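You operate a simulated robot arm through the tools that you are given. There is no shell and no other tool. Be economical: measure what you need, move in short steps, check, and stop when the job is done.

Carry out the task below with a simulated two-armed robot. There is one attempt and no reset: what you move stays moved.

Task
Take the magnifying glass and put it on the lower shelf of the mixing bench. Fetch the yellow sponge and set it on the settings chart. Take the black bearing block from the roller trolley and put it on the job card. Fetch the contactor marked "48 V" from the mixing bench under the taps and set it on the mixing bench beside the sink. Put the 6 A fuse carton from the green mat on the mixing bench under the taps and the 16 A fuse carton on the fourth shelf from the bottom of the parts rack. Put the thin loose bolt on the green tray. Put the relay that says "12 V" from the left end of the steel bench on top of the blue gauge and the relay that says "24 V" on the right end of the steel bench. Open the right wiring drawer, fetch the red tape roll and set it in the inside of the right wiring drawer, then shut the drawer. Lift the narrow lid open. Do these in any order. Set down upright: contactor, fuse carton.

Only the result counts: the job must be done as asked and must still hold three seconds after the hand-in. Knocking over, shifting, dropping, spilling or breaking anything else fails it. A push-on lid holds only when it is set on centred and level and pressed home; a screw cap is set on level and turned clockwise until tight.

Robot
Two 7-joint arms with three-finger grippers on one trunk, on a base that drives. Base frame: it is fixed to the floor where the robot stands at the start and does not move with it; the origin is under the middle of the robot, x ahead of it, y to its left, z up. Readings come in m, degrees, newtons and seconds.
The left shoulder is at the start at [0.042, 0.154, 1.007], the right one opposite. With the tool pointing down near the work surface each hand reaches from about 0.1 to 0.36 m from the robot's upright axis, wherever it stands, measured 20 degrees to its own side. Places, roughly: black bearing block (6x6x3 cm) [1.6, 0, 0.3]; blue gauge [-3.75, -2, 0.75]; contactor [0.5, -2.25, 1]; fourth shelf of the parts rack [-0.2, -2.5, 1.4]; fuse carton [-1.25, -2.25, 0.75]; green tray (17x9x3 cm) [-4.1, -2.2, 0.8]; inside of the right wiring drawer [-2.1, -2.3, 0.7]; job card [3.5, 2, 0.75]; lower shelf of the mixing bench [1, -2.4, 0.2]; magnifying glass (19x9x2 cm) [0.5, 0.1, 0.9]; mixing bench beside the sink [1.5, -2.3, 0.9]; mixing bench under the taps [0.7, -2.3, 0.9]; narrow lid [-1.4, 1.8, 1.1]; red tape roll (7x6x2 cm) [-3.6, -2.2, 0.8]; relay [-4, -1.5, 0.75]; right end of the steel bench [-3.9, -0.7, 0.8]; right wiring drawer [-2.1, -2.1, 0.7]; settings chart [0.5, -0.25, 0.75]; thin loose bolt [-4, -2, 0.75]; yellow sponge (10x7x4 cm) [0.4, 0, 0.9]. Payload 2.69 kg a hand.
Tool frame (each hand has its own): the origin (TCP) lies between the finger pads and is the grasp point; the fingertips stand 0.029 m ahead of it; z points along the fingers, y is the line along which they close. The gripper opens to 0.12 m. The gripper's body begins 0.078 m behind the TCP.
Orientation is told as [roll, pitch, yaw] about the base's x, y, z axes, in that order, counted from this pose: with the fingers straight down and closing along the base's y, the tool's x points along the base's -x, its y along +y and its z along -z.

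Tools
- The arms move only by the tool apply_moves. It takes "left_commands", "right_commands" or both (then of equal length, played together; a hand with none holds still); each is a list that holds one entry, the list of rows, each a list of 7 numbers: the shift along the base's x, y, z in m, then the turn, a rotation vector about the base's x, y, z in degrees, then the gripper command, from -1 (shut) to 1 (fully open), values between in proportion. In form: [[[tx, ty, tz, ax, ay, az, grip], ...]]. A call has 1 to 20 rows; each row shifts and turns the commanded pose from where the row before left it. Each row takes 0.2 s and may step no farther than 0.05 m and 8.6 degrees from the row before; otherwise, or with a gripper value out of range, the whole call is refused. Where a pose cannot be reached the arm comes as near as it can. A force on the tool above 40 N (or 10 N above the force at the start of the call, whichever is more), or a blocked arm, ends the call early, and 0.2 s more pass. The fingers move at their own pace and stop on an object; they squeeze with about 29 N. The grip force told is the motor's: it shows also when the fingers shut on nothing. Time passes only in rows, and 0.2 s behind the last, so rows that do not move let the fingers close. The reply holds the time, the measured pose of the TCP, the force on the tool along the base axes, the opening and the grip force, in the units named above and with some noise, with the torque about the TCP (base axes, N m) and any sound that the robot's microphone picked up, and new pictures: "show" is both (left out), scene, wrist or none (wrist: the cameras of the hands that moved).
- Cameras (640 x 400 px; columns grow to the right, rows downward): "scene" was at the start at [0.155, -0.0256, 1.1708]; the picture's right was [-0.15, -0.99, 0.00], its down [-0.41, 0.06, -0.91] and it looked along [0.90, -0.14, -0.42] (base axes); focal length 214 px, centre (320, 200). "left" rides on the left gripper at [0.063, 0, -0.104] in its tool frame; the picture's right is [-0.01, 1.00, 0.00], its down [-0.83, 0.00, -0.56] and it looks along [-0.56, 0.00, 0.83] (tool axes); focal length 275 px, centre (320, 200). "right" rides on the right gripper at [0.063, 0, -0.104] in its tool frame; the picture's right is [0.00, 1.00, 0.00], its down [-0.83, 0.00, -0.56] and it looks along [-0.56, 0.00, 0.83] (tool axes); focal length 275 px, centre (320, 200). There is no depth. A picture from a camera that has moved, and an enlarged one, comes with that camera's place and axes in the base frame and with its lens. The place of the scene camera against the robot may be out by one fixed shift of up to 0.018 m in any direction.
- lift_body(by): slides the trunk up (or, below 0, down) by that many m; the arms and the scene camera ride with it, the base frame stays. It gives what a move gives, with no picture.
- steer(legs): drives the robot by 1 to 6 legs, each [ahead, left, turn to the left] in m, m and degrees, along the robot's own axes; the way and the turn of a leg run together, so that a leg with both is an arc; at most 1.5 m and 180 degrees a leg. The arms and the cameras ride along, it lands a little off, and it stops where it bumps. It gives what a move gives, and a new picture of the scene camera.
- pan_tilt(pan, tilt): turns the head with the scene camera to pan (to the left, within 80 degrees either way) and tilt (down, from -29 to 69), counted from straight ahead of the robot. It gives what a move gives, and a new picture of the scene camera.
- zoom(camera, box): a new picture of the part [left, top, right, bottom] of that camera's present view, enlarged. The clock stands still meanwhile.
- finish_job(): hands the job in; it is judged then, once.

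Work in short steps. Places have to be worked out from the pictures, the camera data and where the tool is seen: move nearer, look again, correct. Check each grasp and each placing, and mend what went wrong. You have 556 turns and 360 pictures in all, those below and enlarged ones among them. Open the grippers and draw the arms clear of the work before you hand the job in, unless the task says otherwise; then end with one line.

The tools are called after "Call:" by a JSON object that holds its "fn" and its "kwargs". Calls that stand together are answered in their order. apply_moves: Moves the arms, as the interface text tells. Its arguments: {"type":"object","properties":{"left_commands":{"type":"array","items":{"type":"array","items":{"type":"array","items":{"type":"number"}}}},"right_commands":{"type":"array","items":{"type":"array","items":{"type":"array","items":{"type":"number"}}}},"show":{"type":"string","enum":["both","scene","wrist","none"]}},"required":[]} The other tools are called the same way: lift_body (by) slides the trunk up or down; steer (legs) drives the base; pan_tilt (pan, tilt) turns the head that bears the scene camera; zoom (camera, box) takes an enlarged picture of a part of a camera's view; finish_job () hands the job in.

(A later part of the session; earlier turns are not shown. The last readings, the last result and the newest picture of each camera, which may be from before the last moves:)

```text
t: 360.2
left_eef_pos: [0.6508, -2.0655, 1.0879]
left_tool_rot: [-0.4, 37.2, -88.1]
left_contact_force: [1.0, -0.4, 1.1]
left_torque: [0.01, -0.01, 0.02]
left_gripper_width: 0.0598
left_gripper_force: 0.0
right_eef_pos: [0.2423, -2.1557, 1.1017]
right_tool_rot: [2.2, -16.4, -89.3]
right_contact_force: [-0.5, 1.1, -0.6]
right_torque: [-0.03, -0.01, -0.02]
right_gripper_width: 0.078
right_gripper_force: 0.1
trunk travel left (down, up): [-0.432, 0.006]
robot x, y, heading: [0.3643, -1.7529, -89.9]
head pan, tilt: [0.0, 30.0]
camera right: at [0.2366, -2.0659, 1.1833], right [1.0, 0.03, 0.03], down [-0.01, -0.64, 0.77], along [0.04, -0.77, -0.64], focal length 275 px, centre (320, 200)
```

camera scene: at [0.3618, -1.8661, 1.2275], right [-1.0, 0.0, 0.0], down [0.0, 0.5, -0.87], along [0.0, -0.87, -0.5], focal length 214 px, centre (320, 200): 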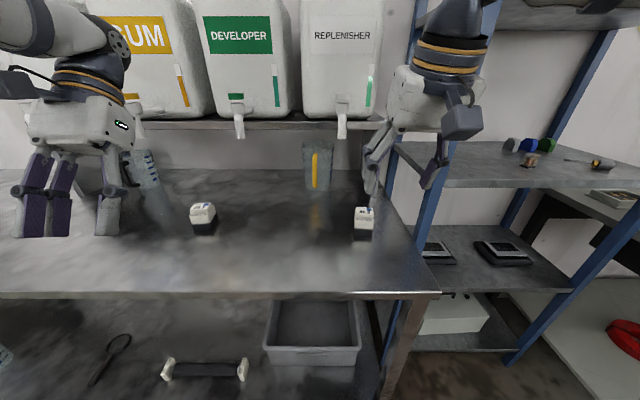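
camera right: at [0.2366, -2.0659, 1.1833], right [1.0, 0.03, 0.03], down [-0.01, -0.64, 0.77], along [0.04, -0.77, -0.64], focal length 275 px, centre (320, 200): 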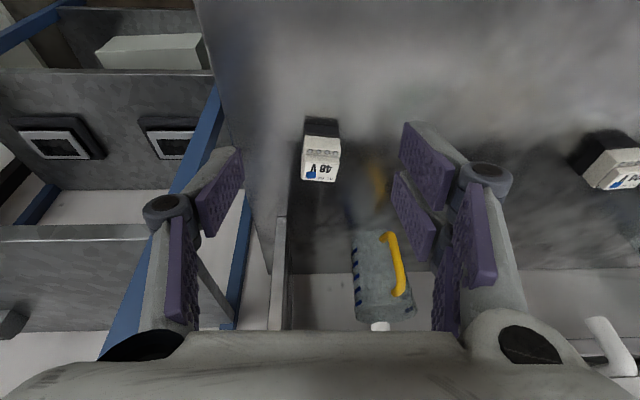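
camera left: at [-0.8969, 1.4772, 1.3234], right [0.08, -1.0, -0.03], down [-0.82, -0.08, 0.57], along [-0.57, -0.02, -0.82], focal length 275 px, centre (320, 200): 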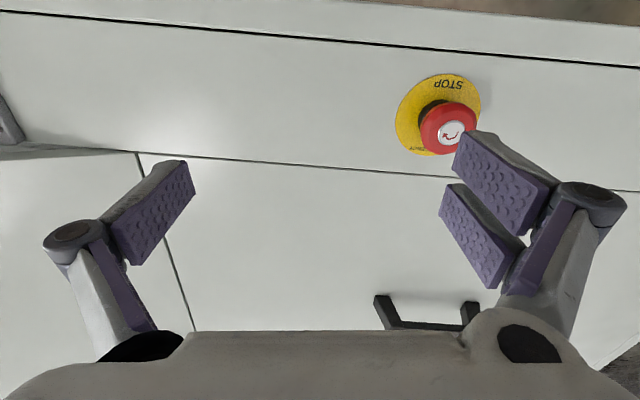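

Confirmed "48 V", at about (0.253, -2.30) on a bench near z 0.88. I move over it and start down.

Call:
{"fn": "apply_moves", "kwargs": {"right_commands": [[[0.003, -0.035, 0, 0, 0, 0, 0.3], [0.003, -0.035, -0.01, 0, 0, 0, 0.3], [0.003, -0.03, -0.03, 0, 0, 0, 0.3], [0.002, -0.02, -0.03, 0, 0, 0, 0.3], [0, -0.005, -0.03, 0, 0, 0, 0.3], [0, 0, 0, 0, 0, 0, 0.3]]], "show": "wrist"}}

```text
t: 361.6
left_eef_pos: [0.6513, -2.0663, 1.0881]
left_tool_rot: [-0.5, 37.1, -88.0]
left_contact_force: [-0.2, 0.0, -0.1]
left_torque: [-0.02, -0.03, -0.01]
left_gripper_width: 0.0601
left_gripper_force: 0.0
right_eef_pos: [0.2549, -2.2802, 1.0011]
right_tool_rot: [2.0, -16.4, -89.3]
right_contact_force: [0.1, -0.3, 0.0]
right_torque: [0.0, 0.01, -0.01]
right_gripper_width: 0.0783
right_gripper_force: 0.0
trunk travel left (down, up): [-0.432, 0.006]
robot x, y, heading: [0.3601, -1.7558, -89.9]
head pan, tilt: [0.0, 30.0]
camera right: at [0.2495, -2.191, 1.082], right [1.0, 0.03, 0.03], down [-0.01, -0.64, 0.77], along [0.04, -0.77, -0.64], focal length 275 px, centre (320, 200)
```

right: 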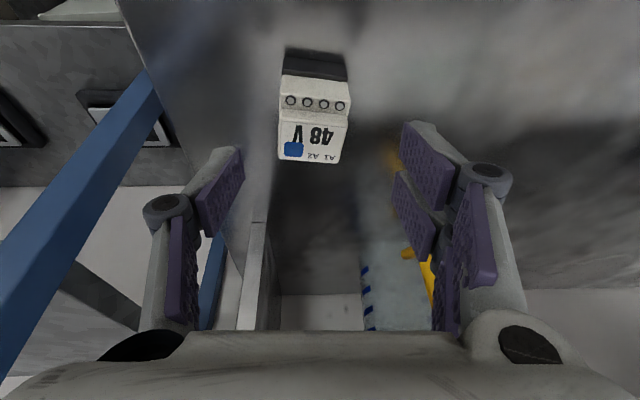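

It is centred. I align the yaw by -5°, descend around it to z≈0.925 and close.

Call:
{"fn": "apply_moves", "kwargs": {"right_commands": [[[-0.001, -0.005, -0.025, 0, 0, -5, 0.3], [0, -0.005, -0.025, 0, 0, 0, 0.3], [0, -0.005, -0.02, 0, 0, 0, 0.3], [0, 0, -0.006, 0, 0, 0, 0.3], [0, 0, 0, 0, 0, 0, -1], [0, 0, 0, 0, 0, 0, -1], [0, 0, 0, 0, 0, 0, -1]]], "show": "wrist"}}

```text
t: 363.2
left_eef_pos: [0.652, -2.0648, 1.0873]
left_tool_rot: [-0.6, 37.1, -87.9]
left_contact_force: [0.1, -0.4, -0.8]
left_torque: [0.02, 0.01, -0.02]
left_gripper_width: 0.06
left_gripper_force: 0.0
right_eef_pos: [0.252, -2.2956, 0.926]
right_tool_rot: [2.2, -16.4, -94.3]
right_contact_force: [1.3, -1.1, 2.1]
right_torque: [-0.15, 0.08, 0.06]
right_gripper_width: 0.045
right_gripper_force: 29.2
trunk travel left (down, up): [-0.432, 0.006]
robot x, y, heading: [0.3581, -1.7541, -89.6]
head pan, tilt: [0.0, 30.0]
camera right: at [0.255, -2.2053, 1.0075], right [1.0, -0.06, 0.03], down [-0.07, -0.64, 0.77], along [-0.02, -0.77, -0.64], focal length 275 px, centre (320, 200)
```

right: 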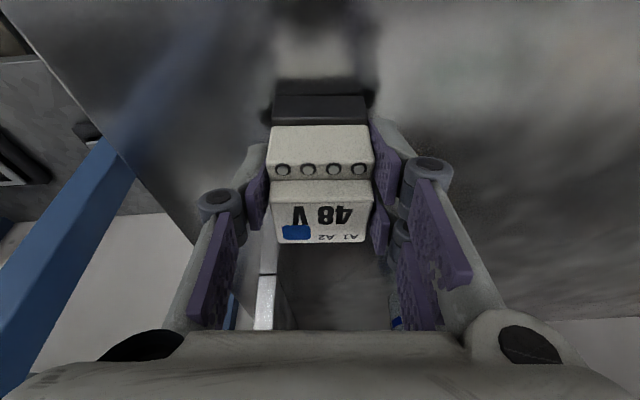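

The 48 V contactor is gripped. I lift it, back out and slide toward the sink.

Call:
{"fn": "apply_moves", "kwargs": {"right_commands": [[[0, 0, 0.03, 0, 0, 0, -1], [0, 0, 0.04, 0, 0, 0, -1], [0, 0.02, 0.04, 0, 0, 0, -1], [0, 0.04, 0.03, 0, 0, 0, -1], [0, 0.04, 0.02, 0, 0, 0, -1], [0, 0, 0, 0, 0, 0, -1]]], "show": "none"}}

Call:
{"fn": "steer", "kwargs": {"legs": [[-0.35, 0, 0], [0, 1.4, 0]]}}

```text
t: 364.6
left_eef_pos: [0.6513, -2.0661, 1.0872]
left_tool_rot: [-0.4, 37.2, -88.0]
left_contact_force: [0.0, -0.1, -0.5]
left_torque: [-0.01, 0.02, 0.0]
left_gripper_width: 0.06
left_gripper_force: 0.0
right_eef_pos: [0.2521, -2.1961, 1.0823]
right_tool_rot: [2.0, -16.3, -94.4]
right_contact_force: [0.2, -0.8, -2.1]
right_torque: [0.01, 0.0, -0.01]
right_gripper_width: 0.0445
right_gripper_force: 29.2
trunk travel left (down, up): [-0.432, 0.006]
robot x, y, heading: [0.3643, -1.7552, -90.2]
head pan, tilt: [0.0, 30.0]
```

```text
t: 377.3
left_eef_pos: [2.038, -1.7263, 1.087]
left_tool_rot: [-0.5, 37.1, -88.7]
left_contact_force: [-1.0, 0.2, -0.2]
left_torque: [0.0, -0.01, 0.0]
left_gripper_width: 0.0599
left_gripper_force: 0.1
right_eef_pos: [1.6388, -1.8521, 1.0837]
right_tool_rot: [2.1, -16.3, -95.1]
right_contact_force: [-0.1, 0.4, -1.7]
right_torque: [-0.01, -0.01, -0.02]
right_gripper_width: 0.0446
right_gripper_force: 29.3
trunk travel left (down, up): [-0.432, 0.006]
robot x, y, heading: [1.7539, -1.4107, -90.6]
head pan, tilt: [0.0, 30.0]
camera scene: at [1.7516, -1.5225, 1.2275], right [-1.0, 0.01, 0.0], down [0.0, 0.5, -0.87], along [-0.01, -0.87, -0.5], focal length 214 px, centre (320, 200)
```

scene: 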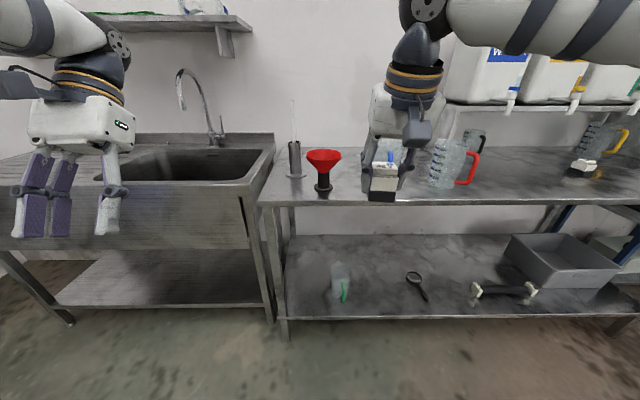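

Call:
{"fn": "steer", "kwargs": {"legs": [[0.2, 0, 0.6]]}}

Call:
{"fn": "apply_moves", "kwargs": {"right_commands": [[[0.0, 0, 0.0, 0, 0, 0, -1]]], "show": "wrist"}}

```text
t: 378.9
left_eef_pos: [2.0421, -1.9198, 1.0877]
left_tool_rot: [-0.5, 37.1, -88.1]
left_contact_force: [0.4, -0.8, -0.3]
left_torque: [0.0, 0.02, 0.03]
left_gripper_width: 0.06
left_gripper_force: 0.0
right_eef_pos: [1.643, -2.0478, 1.0835]
right_tool_rot: [2.0, -16.3, -94.3]
right_contact_force: [-0.1, -0.7, -2.3]
right_torque: [0.01, 0.02, 0.0]
right_gripper_width: 0.0444
right_gripper_force: 29.1
trunk travel left (down, up): [-0.432, 0.006]
robot x, y, heading: [1.7534, -1.6075, -89.8]
head pan, tilt: [0.0, 30.0]
camera scene: at [1.7522, -1.7189, 1.2274], right [-1.0, 0.0, 0.0], down [0.0, 0.5, -0.87], along [0.0, -0.87, -0.5], focal length 214 px, centre (320, 200)
```

scene: 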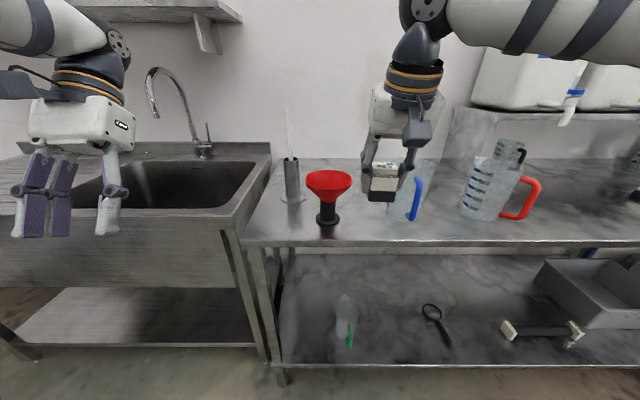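

```text
t: 379.3
left_eef_pos: [2.042, -1.9187, 1.0871]
left_tool_rot: [-0.5, 37.1, -88.0]
left_contact_force: [0.6, -0.1, 0.1]
left_torque: [0.02, 0.01, 0.01]
left_gripper_width: 0.0602
left_gripper_force: 0.0
right_eef_pos: [1.6438, -2.0485, 1.0833]
right_tool_rot: [2.1, -16.4, -94.3]
right_contact_force: [-0.4, 0.3, -2.5]
right_torque: [0.0, -0.02, -0.01]
right_gripper_width: 0.0445
right_gripper_force: 28.5
trunk travel left (down, up): [-0.432, 0.006]
robot x, y, heading: [1.754, -1.607, -89.6]
head pan, tilt: [0.0, 30.0]
camera right: at [1.6458, -1.9591, 1.1646], right [1.0, -0.06, 0.03], down [-0.07, -0.64, 0.77], along [-0.03, -0.77, -0.64], focal length 275 px, centre (320, 200)
```

right: 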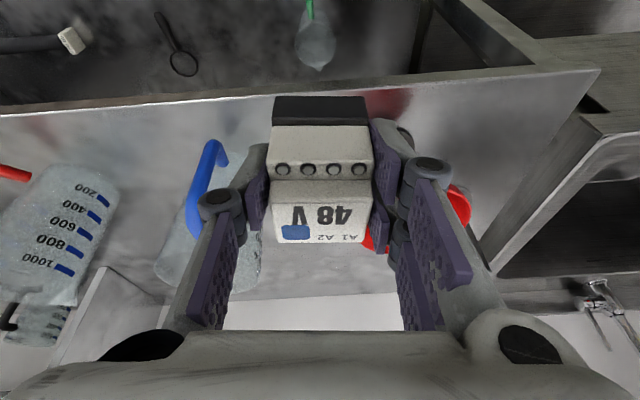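

The gap between the funnel and the blue-handled beaker is at x≈1.62. I move over (1.615, -2.17) and lower there in front of both.

Call:
{"fn": "apply_moves", "kwargs": {"right_commands": [[[-0.014, -0.03, 0, 0, 0, 2, -1], [-0.014, -0.03, 0, 0, 0, 2, -1], [0, -0.03, 0, 0, 0, 0, -1], [0, -0.03, -0.02, 0, 0, 0, -1], [0, 0, -0.03, 0, 0, 0, -1], [0, 0, -0.03, 0, 0, 0, -1], [0, 0, 0, 0, 0, 0, -1]]], "show": "both"}}

```text
t: 380.9
left_eef_pos: [2.0413, -1.9176, 1.0876]
left_tool_rot: [-0.5, 37.2, -88.1]
left_contact_force: [0.5, -0.2, 0.3]
left_torque: [-0.02, 0.01, -0.02]
left_gripper_width: 0.06
left_gripper_force: 0.0
right_eef_pos: [1.6134, -2.1688, 1.0032]
right_tool_rot: [2.0, -16.5, -90.4]
right_contact_force: [0.0, 0.5, -1.5]
right_torque: [0.04, 0.0, 0.0]
right_gripper_width: 0.0447
right_gripper_force: 28.9
trunk travel left (down, up): [-0.432, 0.006]
robot x, y, heading: [1.752, -1.605, -89.7]
head pan, tilt: [0.0, 30.0]
camera scene: at [1.7522, -1.7181, 1.2275], right [-1.0, 0.0, 0.0], down [0.0, 0.5, -0.87], along [0.0, -0.87, -0.5], focal length 214 px, centre (320, 200)
camera right: at [1.61, -2.0791, 1.0847], right [1.0, 0.01, 0.03], down [-0.02, -0.64, 0.77], along [0.03, -0.77, -0.64], focal length 275 px, centre (320, 200)
```

scene: 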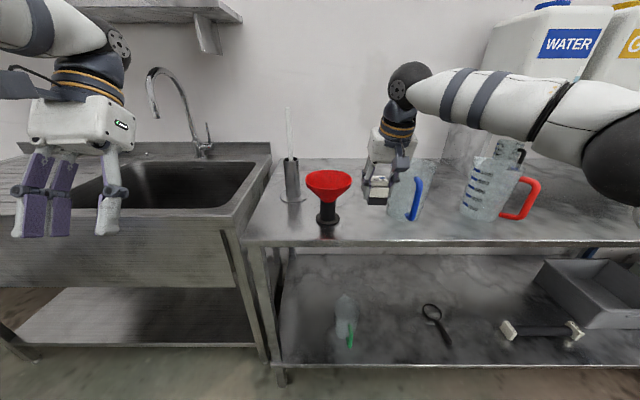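
right: 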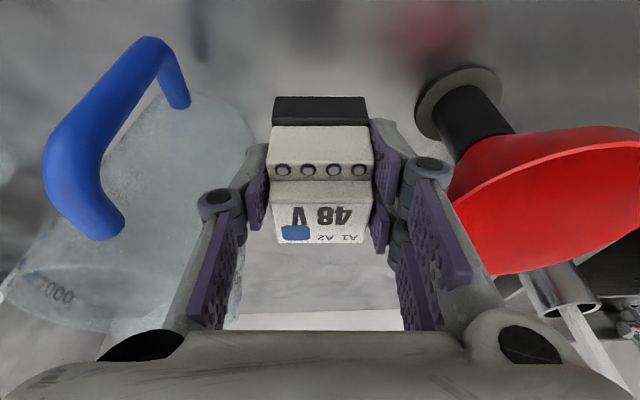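

Margins are about 2 cm on each side. I shift 6 mm away from the funnel and lower to the bench.

Call:
{"fn": "apply_moves", "kwargs": {"right_commands": [[[-0.006, 0, -0.02, 0, 0, 0, -1], [0, 0, -0.025, 0, 0, 0, -1], [0, 0, -0.02, 0, 0, 0, -1], [0, 0, -0.007, 0, 0, 0, -1], [0, 0, 0, 0, 0, 0, -1]]], "show": "none"}}

```text
t: 382.1
left_eef_pos: [2.0412, -1.9193, 1.0878]
left_tool_rot: [-0.6, 37.2, -88.1]
left_contact_force: [0.0, -0.3, 0.0]
left_torque: [-0.01, -0.03, -0.02]
left_gripper_width: 0.0598
left_gripper_force: 0.0
right_eef_pos: [1.6094, -2.1693, 0.9301]
right_tool_rot: [2.1, -16.3, -90.3]
right_contact_force: [-0.5, 0.0, -2.8]
right_torque: [0.05, -0.02, 0.01]
right_gripper_width: 0.0446
right_gripper_force: 28.5
trunk travel left (down, up): [-0.432, 0.006]
robot x, y, heading: [1.7547, -1.6102, -89.5]
head pan, tilt: [0.0, 30.0]
```

Call:
{"fn": "apply_moves", "kwargs": {"right_commands": [[[0, 0, -0.003, 0, 0, 0, -1], [0, 0, -0.002, 0, 0, 0, -1], [0, 0, -0.002, 0, 0, 0, -1], [0, 0, 0, 0, 0, 0, -1]]], "show": "wrist"}}

```text
t: 383.1
left_eef_pos: [2.042, -1.9186, 1.0884]
left_tool_rot: [-0.4, 37.0, -88.1]
left_contact_force: [-0.1, 0.3, -0.1]
left_torque: [-0.01, -0.01, 0.01]
left_gripper_width: 0.06
left_gripper_force: 0.1
right_eef_pos: [1.6092, -2.1679, 0.9264]
right_tool_rot: [2.2, -16.7, -90.3]
right_contact_force: [1.5, -1.8, 9.4]
right_torque: [0.1, 0.23, 0.03]
right_gripper_width: 0.0444
right_gripper_force: 28.9
trunk travel left (down, up): [-0.432, 0.006]
robot x, y, heading: [1.7543, -1.6096, -89.8]
head pan, tilt: [0.0, 30.0]
camera right: at [1.6058, -2.0794, 1.0072], right [1.0, 0.01, 0.03], down [-0.02, -0.64, 0.77], along [0.03, -0.77, -0.64], focal length 275 px, centre (320, 200)
```

right: 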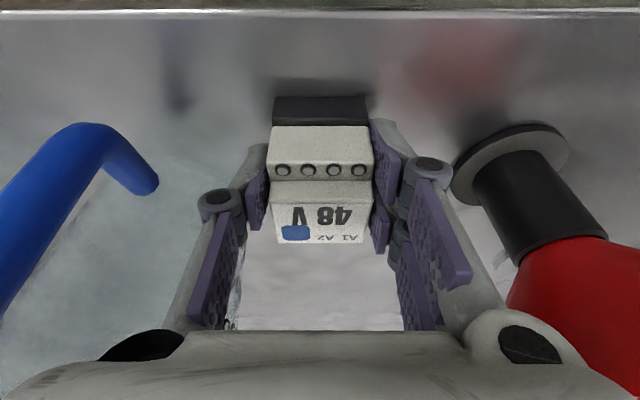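

Contact is made and it stands level. I open slightly and rise straight up.

Call:
{"fn": "apply_moves", "kwargs": {"right_commands": [[[0, 0, 0.001, 0, 0, 0, -0.1], [0, 0, 0, 0, 0, 0, 0.1], [0, 0, 0, 0, 0, 0, 0.1], [0, 0, 0.02, 0, 0, 0, 0.1], [0, 0.0, 0.03, 0, 0, 0, 0.1], [0, 0.0, 0.04, 0, 0, 0, 0.1], [0, 0.03, 0.03, 0, 0, 0, 0.1], [0, 0.03, 0.0, 0, 0, 0, 0.1]]], "show": "both"}}

```text
t: 384.9
left_eef_pos: [2.0411, -1.9183, 1.0878]
left_tool_rot: [-0.5, 37.1, -88.2]
left_contact_force: [0.2, 0.5, -0.4]
left_torque: [-0.01, -0.02, 0.0]
left_gripper_width: 0.06
left_gripper_force: 0.1
right_eef_pos: [1.6097, -2.1087, 1.046]
right_tool_rot: [2.1, -16.3, -90.4]
right_contact_force: [0.7, 1.1, -0.6]
right_torque: [-0.01, -0.02, -0.02]
right_gripper_width: 0.0662
right_gripper_force: 0.0
trunk travel left (down, up): [-0.432, 0.006]
robot x, y, heading: [1.7503, -1.6036, -89.7]
head pan, tilt: [0.0, 30.0]
camera scene: at [1.7521, -1.7181, 1.2275], right [-1.0, 0.0, 0.0], down [0.0, 0.5, -0.87], along [0.0, -0.87, -0.5], focal length 214 px, centre (320, 200)
camera right: at [1.6055, -2.0196, 1.127], right [1.0, 0.01, 0.03], down [-0.02, -0.64, 0.77], along [0.03, -0.77, -0.64], focal length 275 px, centre (320, 200)
```

scene: 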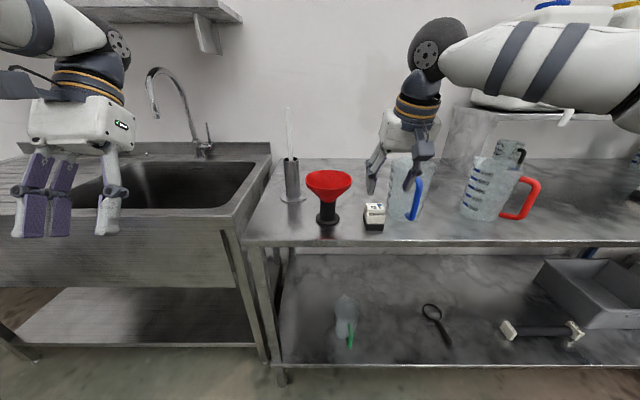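
right: 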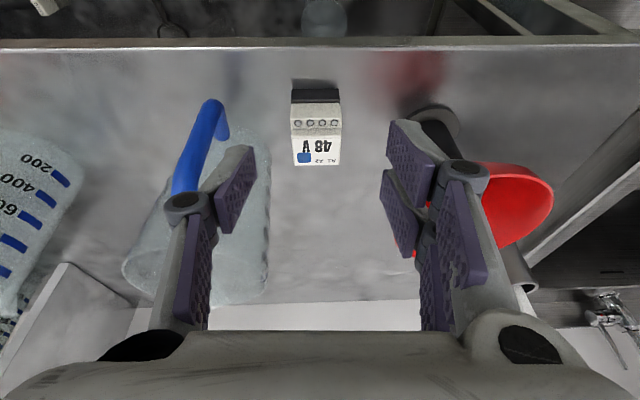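

The contactor stands upright beside the sink. Next I retract and drive along to the fuse cartons on the green mat near x≈-1.25.

Call:
{"fn": "apply_moves", "kwargs": {"right_commands": [[[0, 0.04, 0, 0, 0, 0, 0.1], [0, 0.04, 0.01, 0, 0, 0, 0.1], [0, 0.04, 0.01, 0, 0, 0, 0.1], [0, 0.02, 0, 0, 0, 0, 0.1]]], "show": "none"}}

Call:
{"fn": "steer", "kwargs": {"legs": [[-0.1, 0, 0], [0, -1.4, 0], [0, -1.3, 0]]}}

```text
t: 385.9
left_eef_pos: [2.0425, -1.9182, 1.0869]
left_tool_rot: [-0.6, 37.1, -88.1]
left_contact_force: [0.2, -0.6, -0.4]
left_torque: [-0.01, -0.04, -0.01]
left_gripper_width: 0.06
left_gripper_force: 0.1
right_eef_pos: [1.6091, -1.9673, 1.0656]
right_tool_rot: [2.0, -16.3, -90.4]
right_contact_force: [0.2, 0.2, 0.0]
right_torque: [0.01, 0.04, 0.01]
right_gripper_width: 0.0661
right_gripper_force: 0.1
trunk travel left (down, up): [-0.432, 0.006]
robot x, y, heading: [1.7516, -1.6053, -89.8]
head pan, tilt: [0.0, 30.0]
```

```text
t: 407.2
left_eef_pos: [-0.6384, -1.8145, 1.0875]
left_tool_rot: [-0.5, 37.1, -87.8]
left_contact_force: [0.5, 0.2, 0.4]
left_torque: [0.02, 0.01, -0.01]
left_gripper_width: 0.0601
left_gripper_force: 0.1
right_eef_pos: [-1.0705, -1.8654, 1.0662]
right_tool_rot: [2.0, -16.5, -90.1]
right_contact_force: [0.0, -1.1, 0.2]
right_torque: [0.04, 0.0, 0.0]
right_gripper_width: 0.0661
right_gripper_force: 0.0
trunk travel left (down, up): [-0.432, 0.006]
robot x, y, heading: [-0.9311, -1.5068, -89.4]
head pan, tilt: [0.0, 30.0]
camera scene: at [-0.9296, -1.6151, 1.2275], right [-1.0, -0.01, 0.0], down [0.0, 0.5, -0.87], along [0.01, -0.87, -0.5], focal length 214 px, centre (320, 200)
```

scene: 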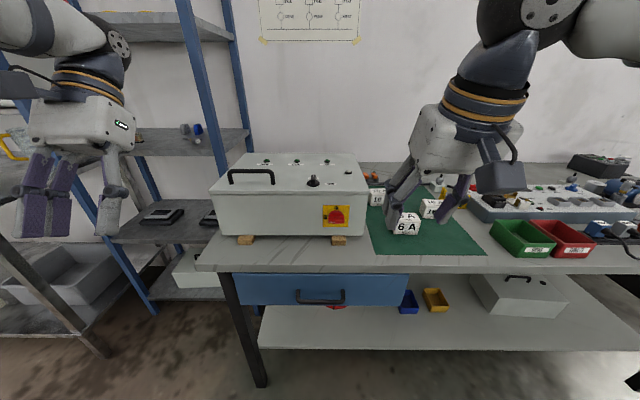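

Call:
{"fn": "zoom", "kwargs": {"camera": "scene", "box": [340, 160, 500, 260]}}

Call:
{"fn": "apply_moves", "kwargs": {"right_commands": [[[0, 0, 0, 0, 0, 0, 0.3]]], "show": "wrist"}}

```text
4.00 times, centred on (420, 210) of scene
camera zoom: at [-0.9296, -1.6151, 1.2275], right [-1.0, -0.01, 0.0], down [0.0, 0.5, -0.87], along [0.01, -0.87, -0.5], focal length 858 px, centre (-80, 160)
```

zoom: 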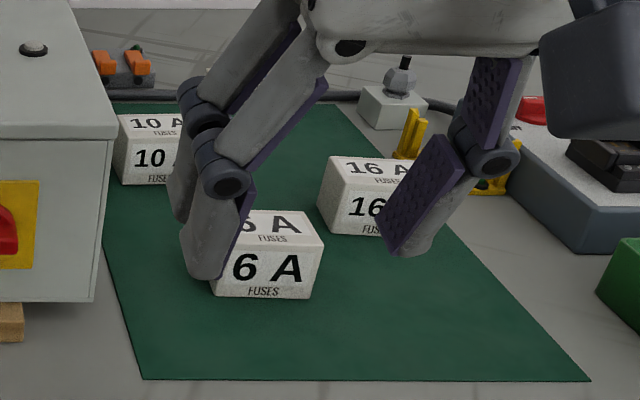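

```text
t: 407.6
left_eef_pos: [-0.6393, -1.8136, 1.087]
left_tool_rot: [-0.4, 37.1, -87.8]
left_contact_force: [0.8, -0.1, 0.5]
left_torque: [0.0, 0.0, -0.01]
left_gripper_width: 0.0602
left_gripper_force: 0.1
right_eef_pos: [-1.0716, -1.8655, 1.0652]
right_tool_rot: [2.1, -16.5, -90.1]
right_contact_force: [0.4, 0.1, 0.1]
right_torque: [0.05, -0.01, -0.02]
right_gripper_width: 0.0778
right_gripper_force: 0.0
trunk travel left (down, up): [-0.432, 0.006]
robot x, y, heading: [-0.9281, -1.5023, -89.6]
head pan, tilt: [0.0, 30.0]
camera right: at [-1.0749, -1.7766, 1.1473], right [1.0, 0.01, 0.03], down [-0.02, -0.64, 0.77], along [0.03, -0.77, -0.64], focal length 275 px, centre (320, 200)
```

right: 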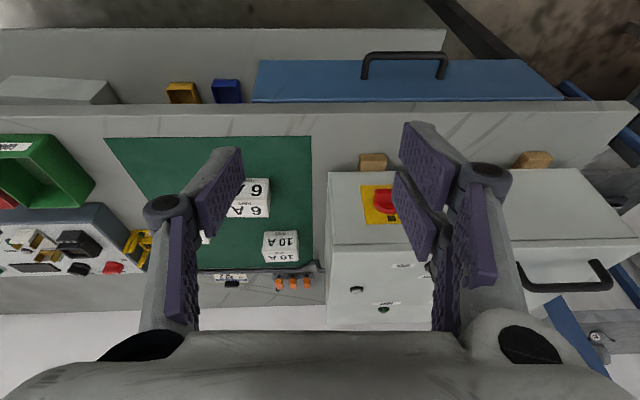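

The 6 A carton is in front on the mat at about (-1.155, -2.09), with 16 A behind at (-1.257, -2.17) and 10 A at (-1.11, -2.24). I move closer.

Call:
{"fn": "steer", "kwargs": {"legs": [[0.18, -0.085, 0]]}}

Call:
{"fn": "apply_moves", "kwargs": {"right_commands": [[[0, 0, 0, 0, 0, 0, 0.7]]], "show": "wrist"}}

```text
t: 409.2
left_eef_pos: [-0.7232, -1.9948, 1.0871]
left_tool_rot: [-0.5, 37.0, -87.7]
left_contact_force: [-0.6, -0.6, -0.5]
left_torque: [0.03, 0.02, -0.02]
left_gripper_width: 0.06
left_gripper_force: 0.0
right_eef_pos: [-1.154, -2.0461, 1.0655]
right_tool_rot: [2.1, -16.3, -90.0]
right_contact_force: [0.7, 0.0, -0.3]
right_torque: [0.03, 0.02, -0.03]
right_gripper_width: 0.0781
right_gripper_force: 0.0
trunk travel left (down, up): [-0.432, 0.006]
robot x, y, heading: [-1.0128, -1.6844, -89.5]
head pan, tilt: [0.0, 30.0]
camera scene: at [-1.0134, -1.796, 1.2274], right [-1.0, -0.01, 0.0], down [0.0, 0.5, -0.87], along [0.01, -0.87, -0.5], focal length 214 px, centre (320, 200)
```

scene: 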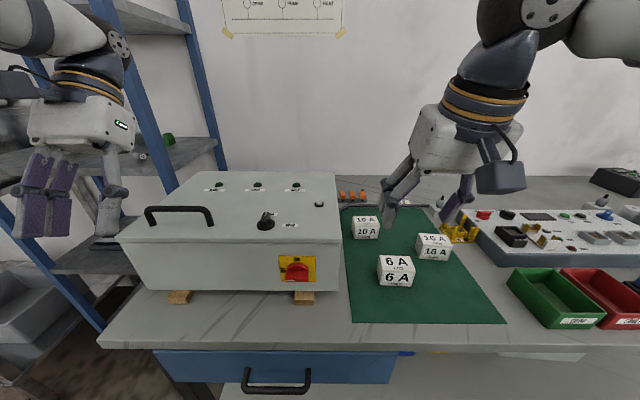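

```text
t: 409.6
left_eef_pos: [-0.7233, -1.9947, 1.0879]
left_tool_rot: [-0.5, 37.1, -87.7]
left_contact_force: [0.5, -0.4, 0.4]
left_torque: [-0.03, -0.01, 0.03]
left_gripper_width: 0.0602
left_gripper_force: 0.0
right_eef_pos: [-1.1547, -2.0464, 1.0667]
right_tool_rot: [2.1, -16.3, -89.9]
right_contact_force: [0.0, 0.2, -0.3]
right_torque: [-0.01, -0.02, -0.02]
right_gripper_width: 0.1018
right_gripper_force: 0.2
trunk travel left (down, up): [-0.432, 0.006]
robot x, y, heading: [-1.0115, -1.6847, -89.6]
head pan, tilt: [0.0, 30.0]
camera right: at [-1.1582, -1.9571, 1.1474], right [1.0, 0.01, 0.03], down [-0.02, -0.64, 0.77], along [0.03, -0.77, -0.64], focal length 275 px, centre (320, 200)
```

right: 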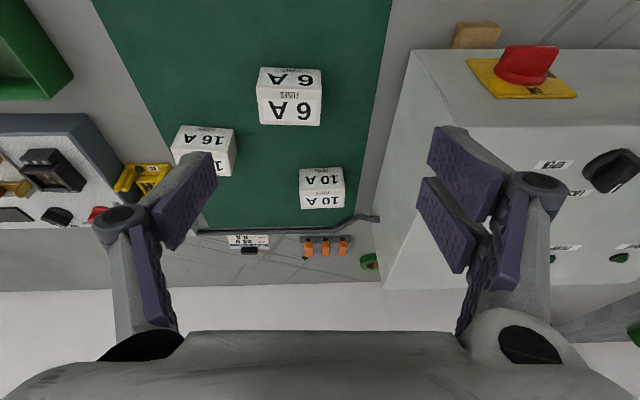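

The 6 A carton is at about (-1.17, -2.117). I move over it and descend with the fingers 10 cm open.

Call:
{"fn": "apply_moves", "kwargs": {"right_commands": [[[-0.008, -0.03, 0, 0, 0, 0, 0.7], [-0.007, -0.03, -0.02, 0, 0, 0, 0.7], [0, -0.01, -0.04, 0, 0, 0, 0.7], [0, 0, -0.04, 0, 0, 0, 0.7], [0, 0, -0.02, 0, 0, 0, 0.7], [0, 0, 0, 0, 0, 0, 0.7]]], "show": "wrist"}}

```text
t: 411.0
left_eef_pos: [-0.7224, -1.9936, 1.0871]
left_tool_rot: [-0.5, 37.1, -87.7]
left_contact_force: [-0.4, 0.0, 0.0]
left_torque: [-0.04, 0.01, -0.01]
left_gripper_width: 0.0601
left_gripper_force: 0.1
right_eef_pos: [-1.1693, -2.1147, 0.9466]
right_tool_rot: [2.0, -16.3, -90.0]
right_contact_force: [0.1, 0.2, 0.5]
right_torque: [-0.03, -0.01, 0.03]
right_gripper_width: 0.1017
right_gripper_force: 0.0
trunk travel left (down, up): [-0.432, 0.006]
robot x, y, heading: [-1.018, -1.6865, -89.4]
head pan, tilt: [0.0, 30.0]
camera right: at [-1.1738, -2.026, 1.0273], right [1.0, 0.01, 0.03], down [-0.02, -0.64, 0.77], along [0.03, -0.77, -0.64], focal length 275 px, centre (320, 200)
```

right: 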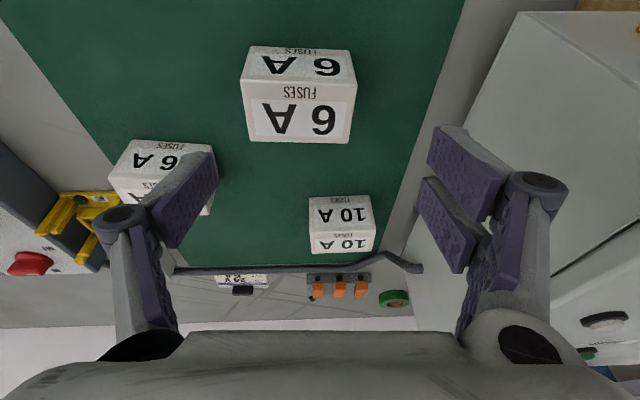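

Centred within a centimetre. I narrow the opening to 9 cm, descend to z≈0.90 and close.

Call:
{"fn": "apply_moves", "kwargs": {"right_commands": [[[-0.01, 0.005, 0, 0, 0, 0, 0.5], [0, 0, -0.02, 0, 0, 0, 0.5], [0, 0, -0.02, 0, 0, 0, 0.5], [0, 0, -0.005, 0, 0, 0, 0.5], [0, 0, 0, 0, 0, 0, -1], [0, 0, 0, 0, 0, 0, -1], [0, 0, 0, 0, 0, 0, -1]]], "show": "wrist"}}

```text
t: 412.6
left_eef_pos: [-0.7225, -1.9942, 1.0875]
left_tool_rot: [-0.6, 37.0, -87.6]
left_contact_force: [-0.1, 0.8, -0.6]
left_torque: [-0.03, 0.01, 0.0]
left_gripper_width: 0.0603
left_gripper_force: 0.0
right_eef_pos: [-1.1794, -2.1116, 0.9011]
right_tool_rot: [2.1, -16.3, -90.0]
right_contact_force: [0.0, 0.3, -0.1]
right_torque: [-0.03, 0.0, -0.02]
right_gripper_width: 0.0
right_gripper_force: 28.6
trunk travel left (down, up): [-0.432, 0.006]
robot x, y, heading: [-1.0176, -1.6809, -89.2]
head pan, tilt: [0.0, 30.0]
camera right: at [-1.1838, -2.0224, 0.9821], right [1.0, 0.01, 0.03], down [-0.02, -0.64, 0.77], along [0.03, -0.77, -0.64], focal length 275 px, centre (320, 200)
```

right: 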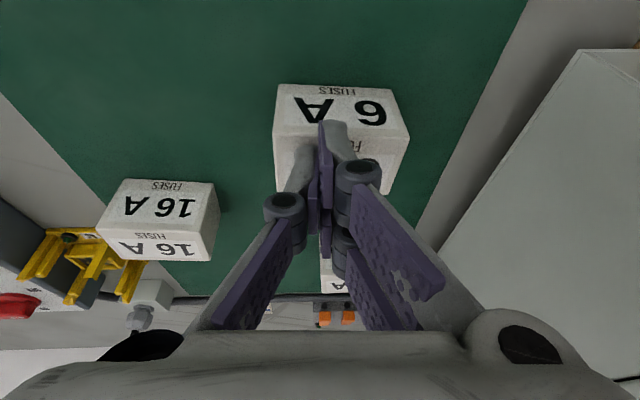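

The fingers closed above the carton: the bench is lower (≈0.83) than assumed. I reopen, shift slightly and go deeper.

Call:
{"fn": "apply_moves", "kwargs": {"right_commands": [[[0, 0, 0.02, 0, 0, 0, 0.5], [0.006, -0.012, 0, 0, 0, 0, 0.5], [0, 0, 0, 0, 0, 0, 0.5], [0, 0, -0.02, 0, 0, 0, 0.5], [0, 0, 0, 0, 0, 0, 0.5]]], "show": "wrist"}}

```text
t: 413.8
left_eef_pos: [-0.7226, -1.9945, 1.0884]
left_tool_rot: [-0.5, 37.1, -87.7]
left_contact_force: [-0.6, 0.0, -0.5]
left_torque: [-0.01, 0.01, 0.01]
left_gripper_width: 0.0599
left_gripper_force: 0.1
right_eef_pos: [-1.1736, -2.1241, 0.9013]
right_tool_rot: [2.1, -16.4, -90.0]
right_contact_force: [0.5, -0.2, -0.5]
right_torque: [0.0, 0.01, 0.0]
right_gripper_width: 0.0899
right_gripper_force: 0.1
trunk travel left (down, up): [-0.432, 0.006]
robot x, y, heading: [-1.0085, -1.6867, -89.6]
head pan, tilt: [0.0, 30.0]
camera right: at [-1.1772, -2.0343, 0.9824], right [1.0, 0.01, 0.03], down [-0.02, -0.64, 0.77], along [0.03, -0.77, -0.64], focal length 275 px, centre (320, 200)
```

right: 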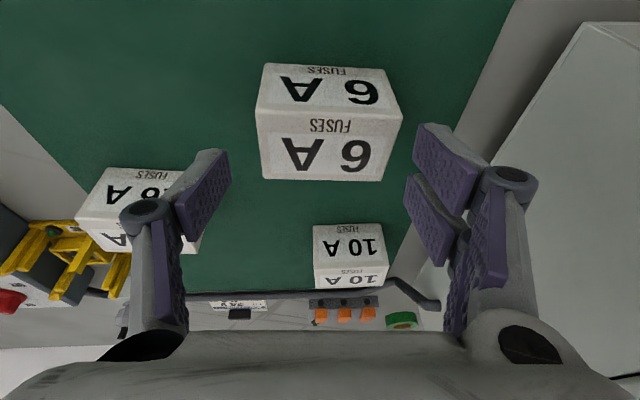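

Now the carton is well between the fingers. I descend 28 mm more and close.

Call:
{"fn": "apply_moves", "kwargs": {"right_commands": [[[0.004, -0.003, -0.015, 0, 0, 0, 0.5], [0, 0, -0.013, 0, 0, 0, 0.5], [0, 0, 0, 0, 0, 0, -1], [0, 0, 0, 0, 0, 0, -1], [0, 0, 0, 0, 0, 0, -1]]], "show": "wrist"}}

```text
t: 415.0
left_eef_pos: [-0.7216, -1.993, 1.0872]
left_tool_rot: [-0.6, 37.2, -87.6]
left_contact_force: [0.4, 0.2, 0.9]
left_torque: [-0.01, 0.0, -0.02]
left_gripper_width: 0.06
left_gripper_force: 0.1
right_eef_pos: [-1.1694, -2.126, 0.8729]
right_tool_rot: [2.1, -16.3, -90.0]
right_contact_force: [-0.9, -1.6, 3.9]
right_torque: [-0.17, 0.19, -0.01]
right_gripper_width: 0.0697
right_gripper_force: 29.1
trunk travel left (down, up): [-0.432, 0.006]
robot x, y, heading: [-1.0172, -1.6809, -89.5]
head pan, tilt: [0.0, 30.0]
camera right: at [-1.1732, -2.0372, 0.9534], right [1.0, 0.01, 0.03], down [-0.02, -0.64, 0.77], along [0.03, -0.77, -0.64], focal length 275 px, centre (320, 200)
```

right: 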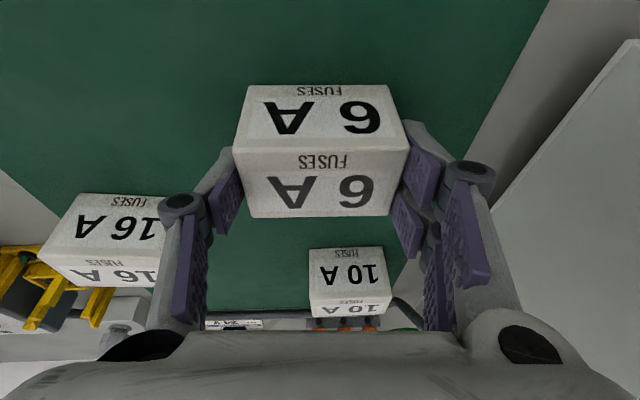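

The 6 A carton is gripped (70 mm). I lift it, back off and drive to the mixing bench under the taps.

Call:
{"fn": "apply_moves", "kwargs": {"right_commands": [[[0, 0, 0.04, 0, 0, 0, -1], [0, 0, 0.05, 0, 0, 0, -1], [0, 0.02, 0.045, 0, 0, 0, -1], [0, 0.04, 0.03, 0, 0, 0, -1], [0, 0.04, 0.03, 0, 0, 0, -1], [0, 0, 0, 0, 0, 0, -1]]], "show": "none"}}

Call:
{"fn": "steer", "kwargs": {"legs": [[-0.18, 0, 0], [0, 1.45, 0], [0.1, 0.16, 0]]}}

Call:
{"fn": "apply_moves", "kwargs": {"right_commands": [[[0, 0, 0, 0, 0, 0, -1]]], "show": "wrist"}}

```text
t: 416.4
left_eef_pos: [-0.7221, -1.9947, 1.087]
left_tool_rot: [-0.5, 37.2, -87.6]
left_contact_force: [-0.1, 0.8, -0.1]
left_torque: [0.0, 0.02, -0.01]
left_gripper_width: 0.0601
left_gripper_force: 0.0
right_eef_pos: [-1.169, -2.027, 1.0669]
right_tool_rot: [2.0, -16.3, -90.0]
right_contact_force: [0.1, -0.4, -1.2]
right_torque: [0.02, 0.0, -0.02]
right_gripper_width: 0.0696
right_gripper_force: 28.9
trunk travel left (down, up): [-0.432, 0.006]
robot x, y, heading: [-1.0166, -1.6817, -89.6]
head pan, tilt: [0.0, 30.0]
```

```text
t: 430.2
left_eef_pos: [0.8919, -1.8693, 1.0873]
left_tool_rot: [-0.5, 37.1, -85.9]
left_contact_force: [0.1, -0.1, 0.7]
left_torque: [-0.02, 0.02, 0.0]
left_gripper_width: 0.0602
left_gripper_force: 0.1
right_eef_pos: [0.4449, -1.9145, 1.068]
right_tool_rot: [2.2, -16.4, -88.2]
right_contact_force: [-0.1, 0.3, -1.6]
right_torque: [-0.01, 0.01, 0.01]
right_gripper_width: 0.0694
right_gripper_force: 29.2
trunk travel left (down, up): [-0.432, 0.006]
robot x, y, heading: [0.5902, -1.5706, -87.6]
head pan, tilt: [0.0, 30.0]
camera scene: at [0.5939, -1.6796, 1.2275], right [-1.0, -0.04, 0.0], down [-0.02, 0.5, -0.87], along [0.04, -0.87, -0.5], focal length 214 px, centre (320, 200)
```

scene: 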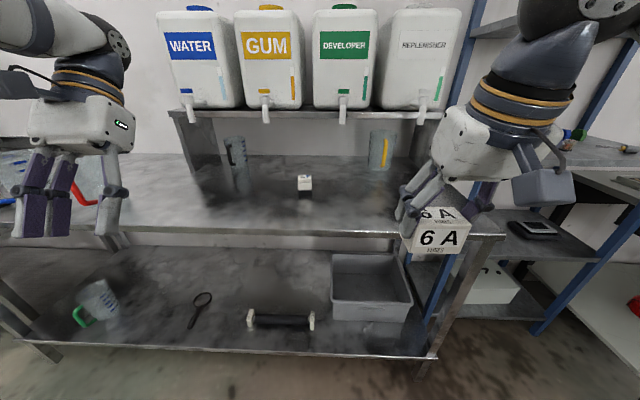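

```text
t: 430.6
left_eef_pos: [0.8906, -1.8689, 1.0872]
left_tool_rot: [-0.5, 37.1, -86.0]
left_contact_force: [-0.4, 0.1, 0.4]
left_torque: [0.01, 0.01, 0.01]
left_gripper_width: 0.0597
left_gripper_force: 0.1
right_eef_pos: [0.4448, -1.9154, 1.0667]
right_tool_rot: [2.2, -16.4, -88.4]
right_contact_force: [-0.2, -0.4, -1.0]
right_torque: [0.02, -0.02, 0.0]
right_gripper_width: 0.0694
right_gripper_force: 29.5
trunk travel left (down, up): [-0.432, 0.006]
robot x, y, heading: [0.5864, -1.5662, -87.7]
head pan, tilt: [0.0, 30.0]
camera right: at [0.4375, -1.8253, 1.1483], right [1.0, 0.05, 0.03], down [0.0, -0.64, 0.77], along [0.06, -0.77, -0.64], focal length 275 px, centre (320, 200)
```

right: 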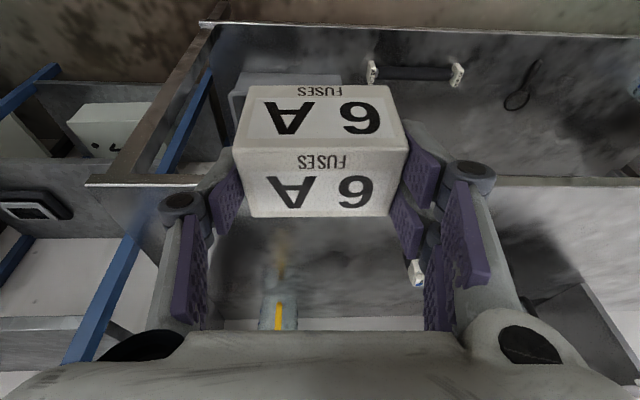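

Call:
{"fn": "steer", "kwargs": {"legs": [[0.22, 0, -2]]}}

Call:
{"fn": "apply_moves", "kwargs": {"right_commands": [[[0, -0.04, 0, 0, 0, 0, -1], [0, -0.04, 0, 0, 0, 0, -1], [0, -0.04, -0.02, 0, 0, 0, -1], [0, -0.02, -0.03, 0, 0, 0, -1], [0, 0, -0.03, 0, 0, 0, -1], [0, 0, -0.03, 0, 0, 0, -1], [0, 0, 0, 0, 0, 0, -1]]], "show": "both"}}

```text
t: 432.3
left_eef_pos: [0.8846, -2.1001, 1.0868]
left_tool_rot: [-0.5, 37.1, -88.0]
left_contact_force: [0.1, 0.1, -0.9]
left_torque: [0.0, 0.0, 0.0]
left_gripper_width: 0.06
left_gripper_force: 0.0
right_eef_pos: [0.438, -2.1286, 1.0671]
right_tool_rot: [2.1, -16.2, -90.4]
right_contact_force: [-0.5, 0.1, -1.4]
right_torque: [0.04, 0.0, 0.03]
right_gripper_width: 0.0695
right_gripper_force: 29.0
trunk travel left (down, up): [-0.432, 0.006]
robot x, y, heading: [0.592, -1.7842, -89.8]
head pan, tilt: [0.0, 30.0]
camera scene: at [0.5949, -1.8994, 1.2274], right [-1.0, 0.0, 0.0], down [0.0, 0.5, -0.87], along [0.0, -0.87, -0.5], focal length 214 px, centre (320, 200)
```

scene: 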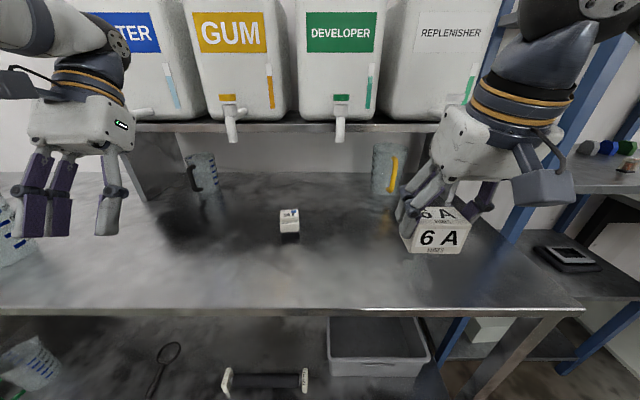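

```text
t: 433.9
left_eef_pos: [0.8842, -2.0994, 1.0881]
left_tool_rot: [-0.5, 37.1, -88.0]
left_contact_force: [0.8, -0.8, 0.9]
left_torque: [0.01, 0.02, -0.01]
left_gripper_width: 0.06
left_gripper_force: 0.1
right_eef_pos: [0.4353, -2.2689, 0.955]
right_tool_rot: [2.2, -16.4, -90.4]
right_contact_force: [0.9, -0.3, -1.4]
right_torque: [-0.03, -0.01, 0.05]
right_gripper_width: 0.0696
right_gripper_force: 29.3
trunk travel left (down, up): [-0.432, 0.006]
robot x, y, heading: [0.5923, -1.7865, -89.5]
head pan, tilt: [0.0, 30.0]
camera scene: at [0.5949, -1.8986, 1.2275], right [-1.0, 0.0, 0.0], down [0.0, 0.5, -0.87], along [0.0, -0.87, -0.5], focal length 214 px, centre (320, 200)
camera right: at [0.4319, -2.1792, 1.0371], right [1.0, 0.01, 0.03], down [-0.02, -0.64, 0.77], along [0.03, -0.77, -0.64], focal length 275 px, centre (320, 200)
```

scene: 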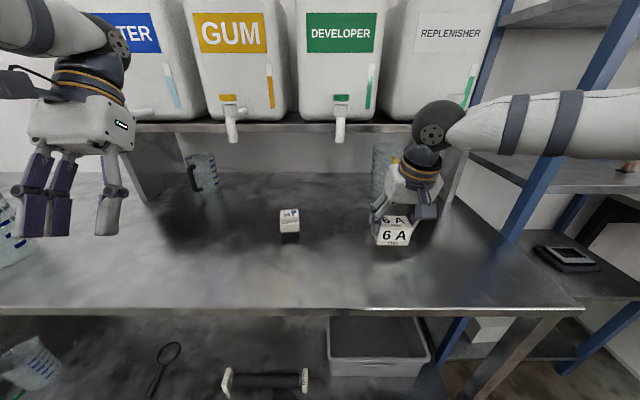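
right: 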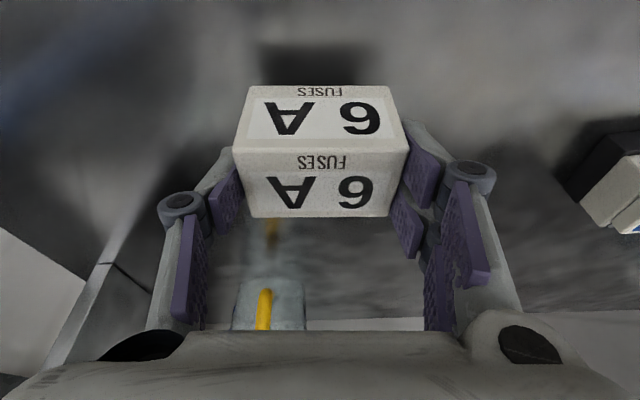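

The carton is over the free area under the taps. I lower in small steps until contact.

Call:
{"fn": "apply_moves", "kwargs": {"right_commands": [[[0, 0, -0.012, 0, 0, 0, -1], [0, 0, -0.008, 0, 0, 0, -1], [0, 0, -0.006, 0, 0, 0, -1], [0, 0, -0.005, 0, 0, 0, -1], [0, 0, 0, 0, 0, 0, -1]]], "show": "none"}}

```text
t: 435.1
left_eef_pos: [0.8855, -2.0975, 1.089]
left_tool_rot: [-0.4, 37.0, -87.9]
left_contact_force: [-0.4, 0.0, -0.6]
left_torque: [0.02, -0.01, 0.05]
left_gripper_width: 0.0601
left_gripper_force: 0.0
right_eef_pos: [0.4365, -2.2674, 0.9285]
right_tool_rot: [2.2, -16.7, -90.3]
right_contact_force: [0.2, -1.9, 22.3]
right_torque: [0.07, 0.56, 0.01]
right_gripper_width: 0.0698
right_gripper_force: 29.2
trunk travel left (down, up): [-0.432, 0.006]
robot x, y, heading: [0.5948, -1.7833, -89.4]
head pan, tilt: [0.0, 30.0]
```

Contact at z 0.9285. I unload, release and rise.

Call:
{"fn": "apply_moves", "kwargs": {"right_commands": [[[0, 0, 0.003, 0, 0, 0, -1], [0, 0, 0, 0, 0, 0, 0.3], [0, 0, 0, 0, 0, 0, 0.5], [0, 0, 0.02, 0, 0, 0, 0.5], [0, 0, 0.04, 0, 0, 0, 0.5], [0, 0.03, 0.04, 0, 0, 0, 0.5], [0, 0.04, 0.03, 0, 0, 0, 0.5], [0, 0.04, 0.0, 0, 0, 0, 0.5]]], "show": "scene"}}

```text
t: 436.9
left_eef_pos: [0.8845, -2.0986, 1.0874]
left_tool_rot: [-0.4, 37.0, -88.1]
left_contact_force: [-0.5, 0.2, 0.7]
left_torque: [-0.02, 0.0, 0.03]
left_gripper_width: 0.0602
left_gripper_force: 0.1
right_eef_pos: [0.439, -2.1559, 1.0582]
right_tool_rot: [2.1, -16.4, -90.3]
right_contact_force: [0.6, 0.3, 0.2]
right_torque: [-0.02, -0.01, 0.03]
right_gripper_width: 0.0899
right_gripper_force: 0.1
trunk travel left (down, up): [-0.432, 0.006]
robot x, y, heading: [0.5937, -1.7841, -89.7]
head pan, tilt: [0.0, 30.0]
camera scene: at [0.5947, -1.8983, 1.2275], right [-1.0, 0.0, 0.0], down [0.0, 0.5, -0.87], along [0.0, -0.87, -0.5], focal length 214 px, centre (320, 200)
```

scene: 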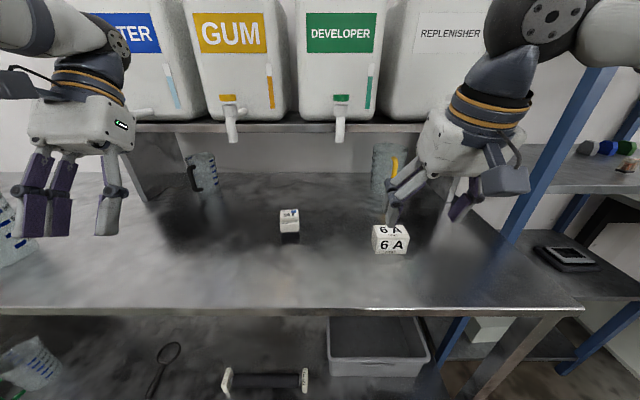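

The 6 A carton stands on the bench. I go back for the 16 A carton.

Call:
{"fn": "steer", "kwargs": {"legs": [[-0.28, 0, 0], [0, -1.45, 0], [0, -0.25, 0]]}}

```text
t: 451.9
left_eef_pos: [-0.8217, -1.8199, 1.0877]
left_tool_rot: [-0.4, 37.1, -88.5]
left_contact_force: [-1.3, -0.6, -0.7]
left_torque: [-0.01, 0.0, -0.06]
left_gripper_width: 0.0599
left_gripper_force: 0.0
right_eef_pos: [-1.2684, -1.8749, 1.0589]
right_tool_rot: [2.1, -16.4, -90.8]
right_contact_force: [0.6, 0.1, 0.1]
right_torque: [0.02, -0.01, 0.0]
right_gripper_width: 0.0902
right_gripper_force: 0.1
trunk travel left (down, up): [-0.432, 0.006]
robot x, y, heading: [-1.1125, -1.5048, -90.4]
head pan, tilt: [0.0, 30.0]
camera scene: at [-1.1108, -1.6161, 1.2275], right [-1.0, 0.0, 0.0], down [0.0, 0.5, -0.87], along [0.0, -0.87, -0.5], focal length 214 px, centre (320, 200)
```

scene: 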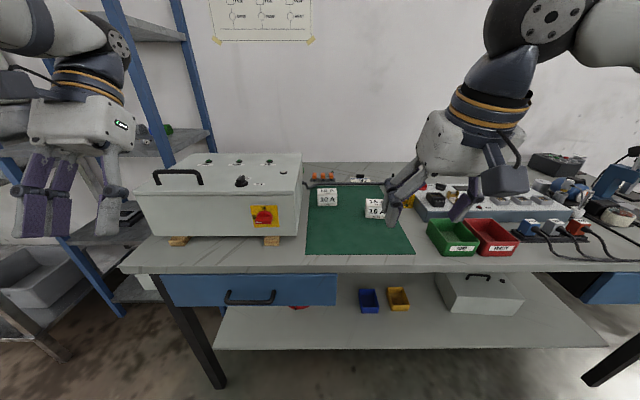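

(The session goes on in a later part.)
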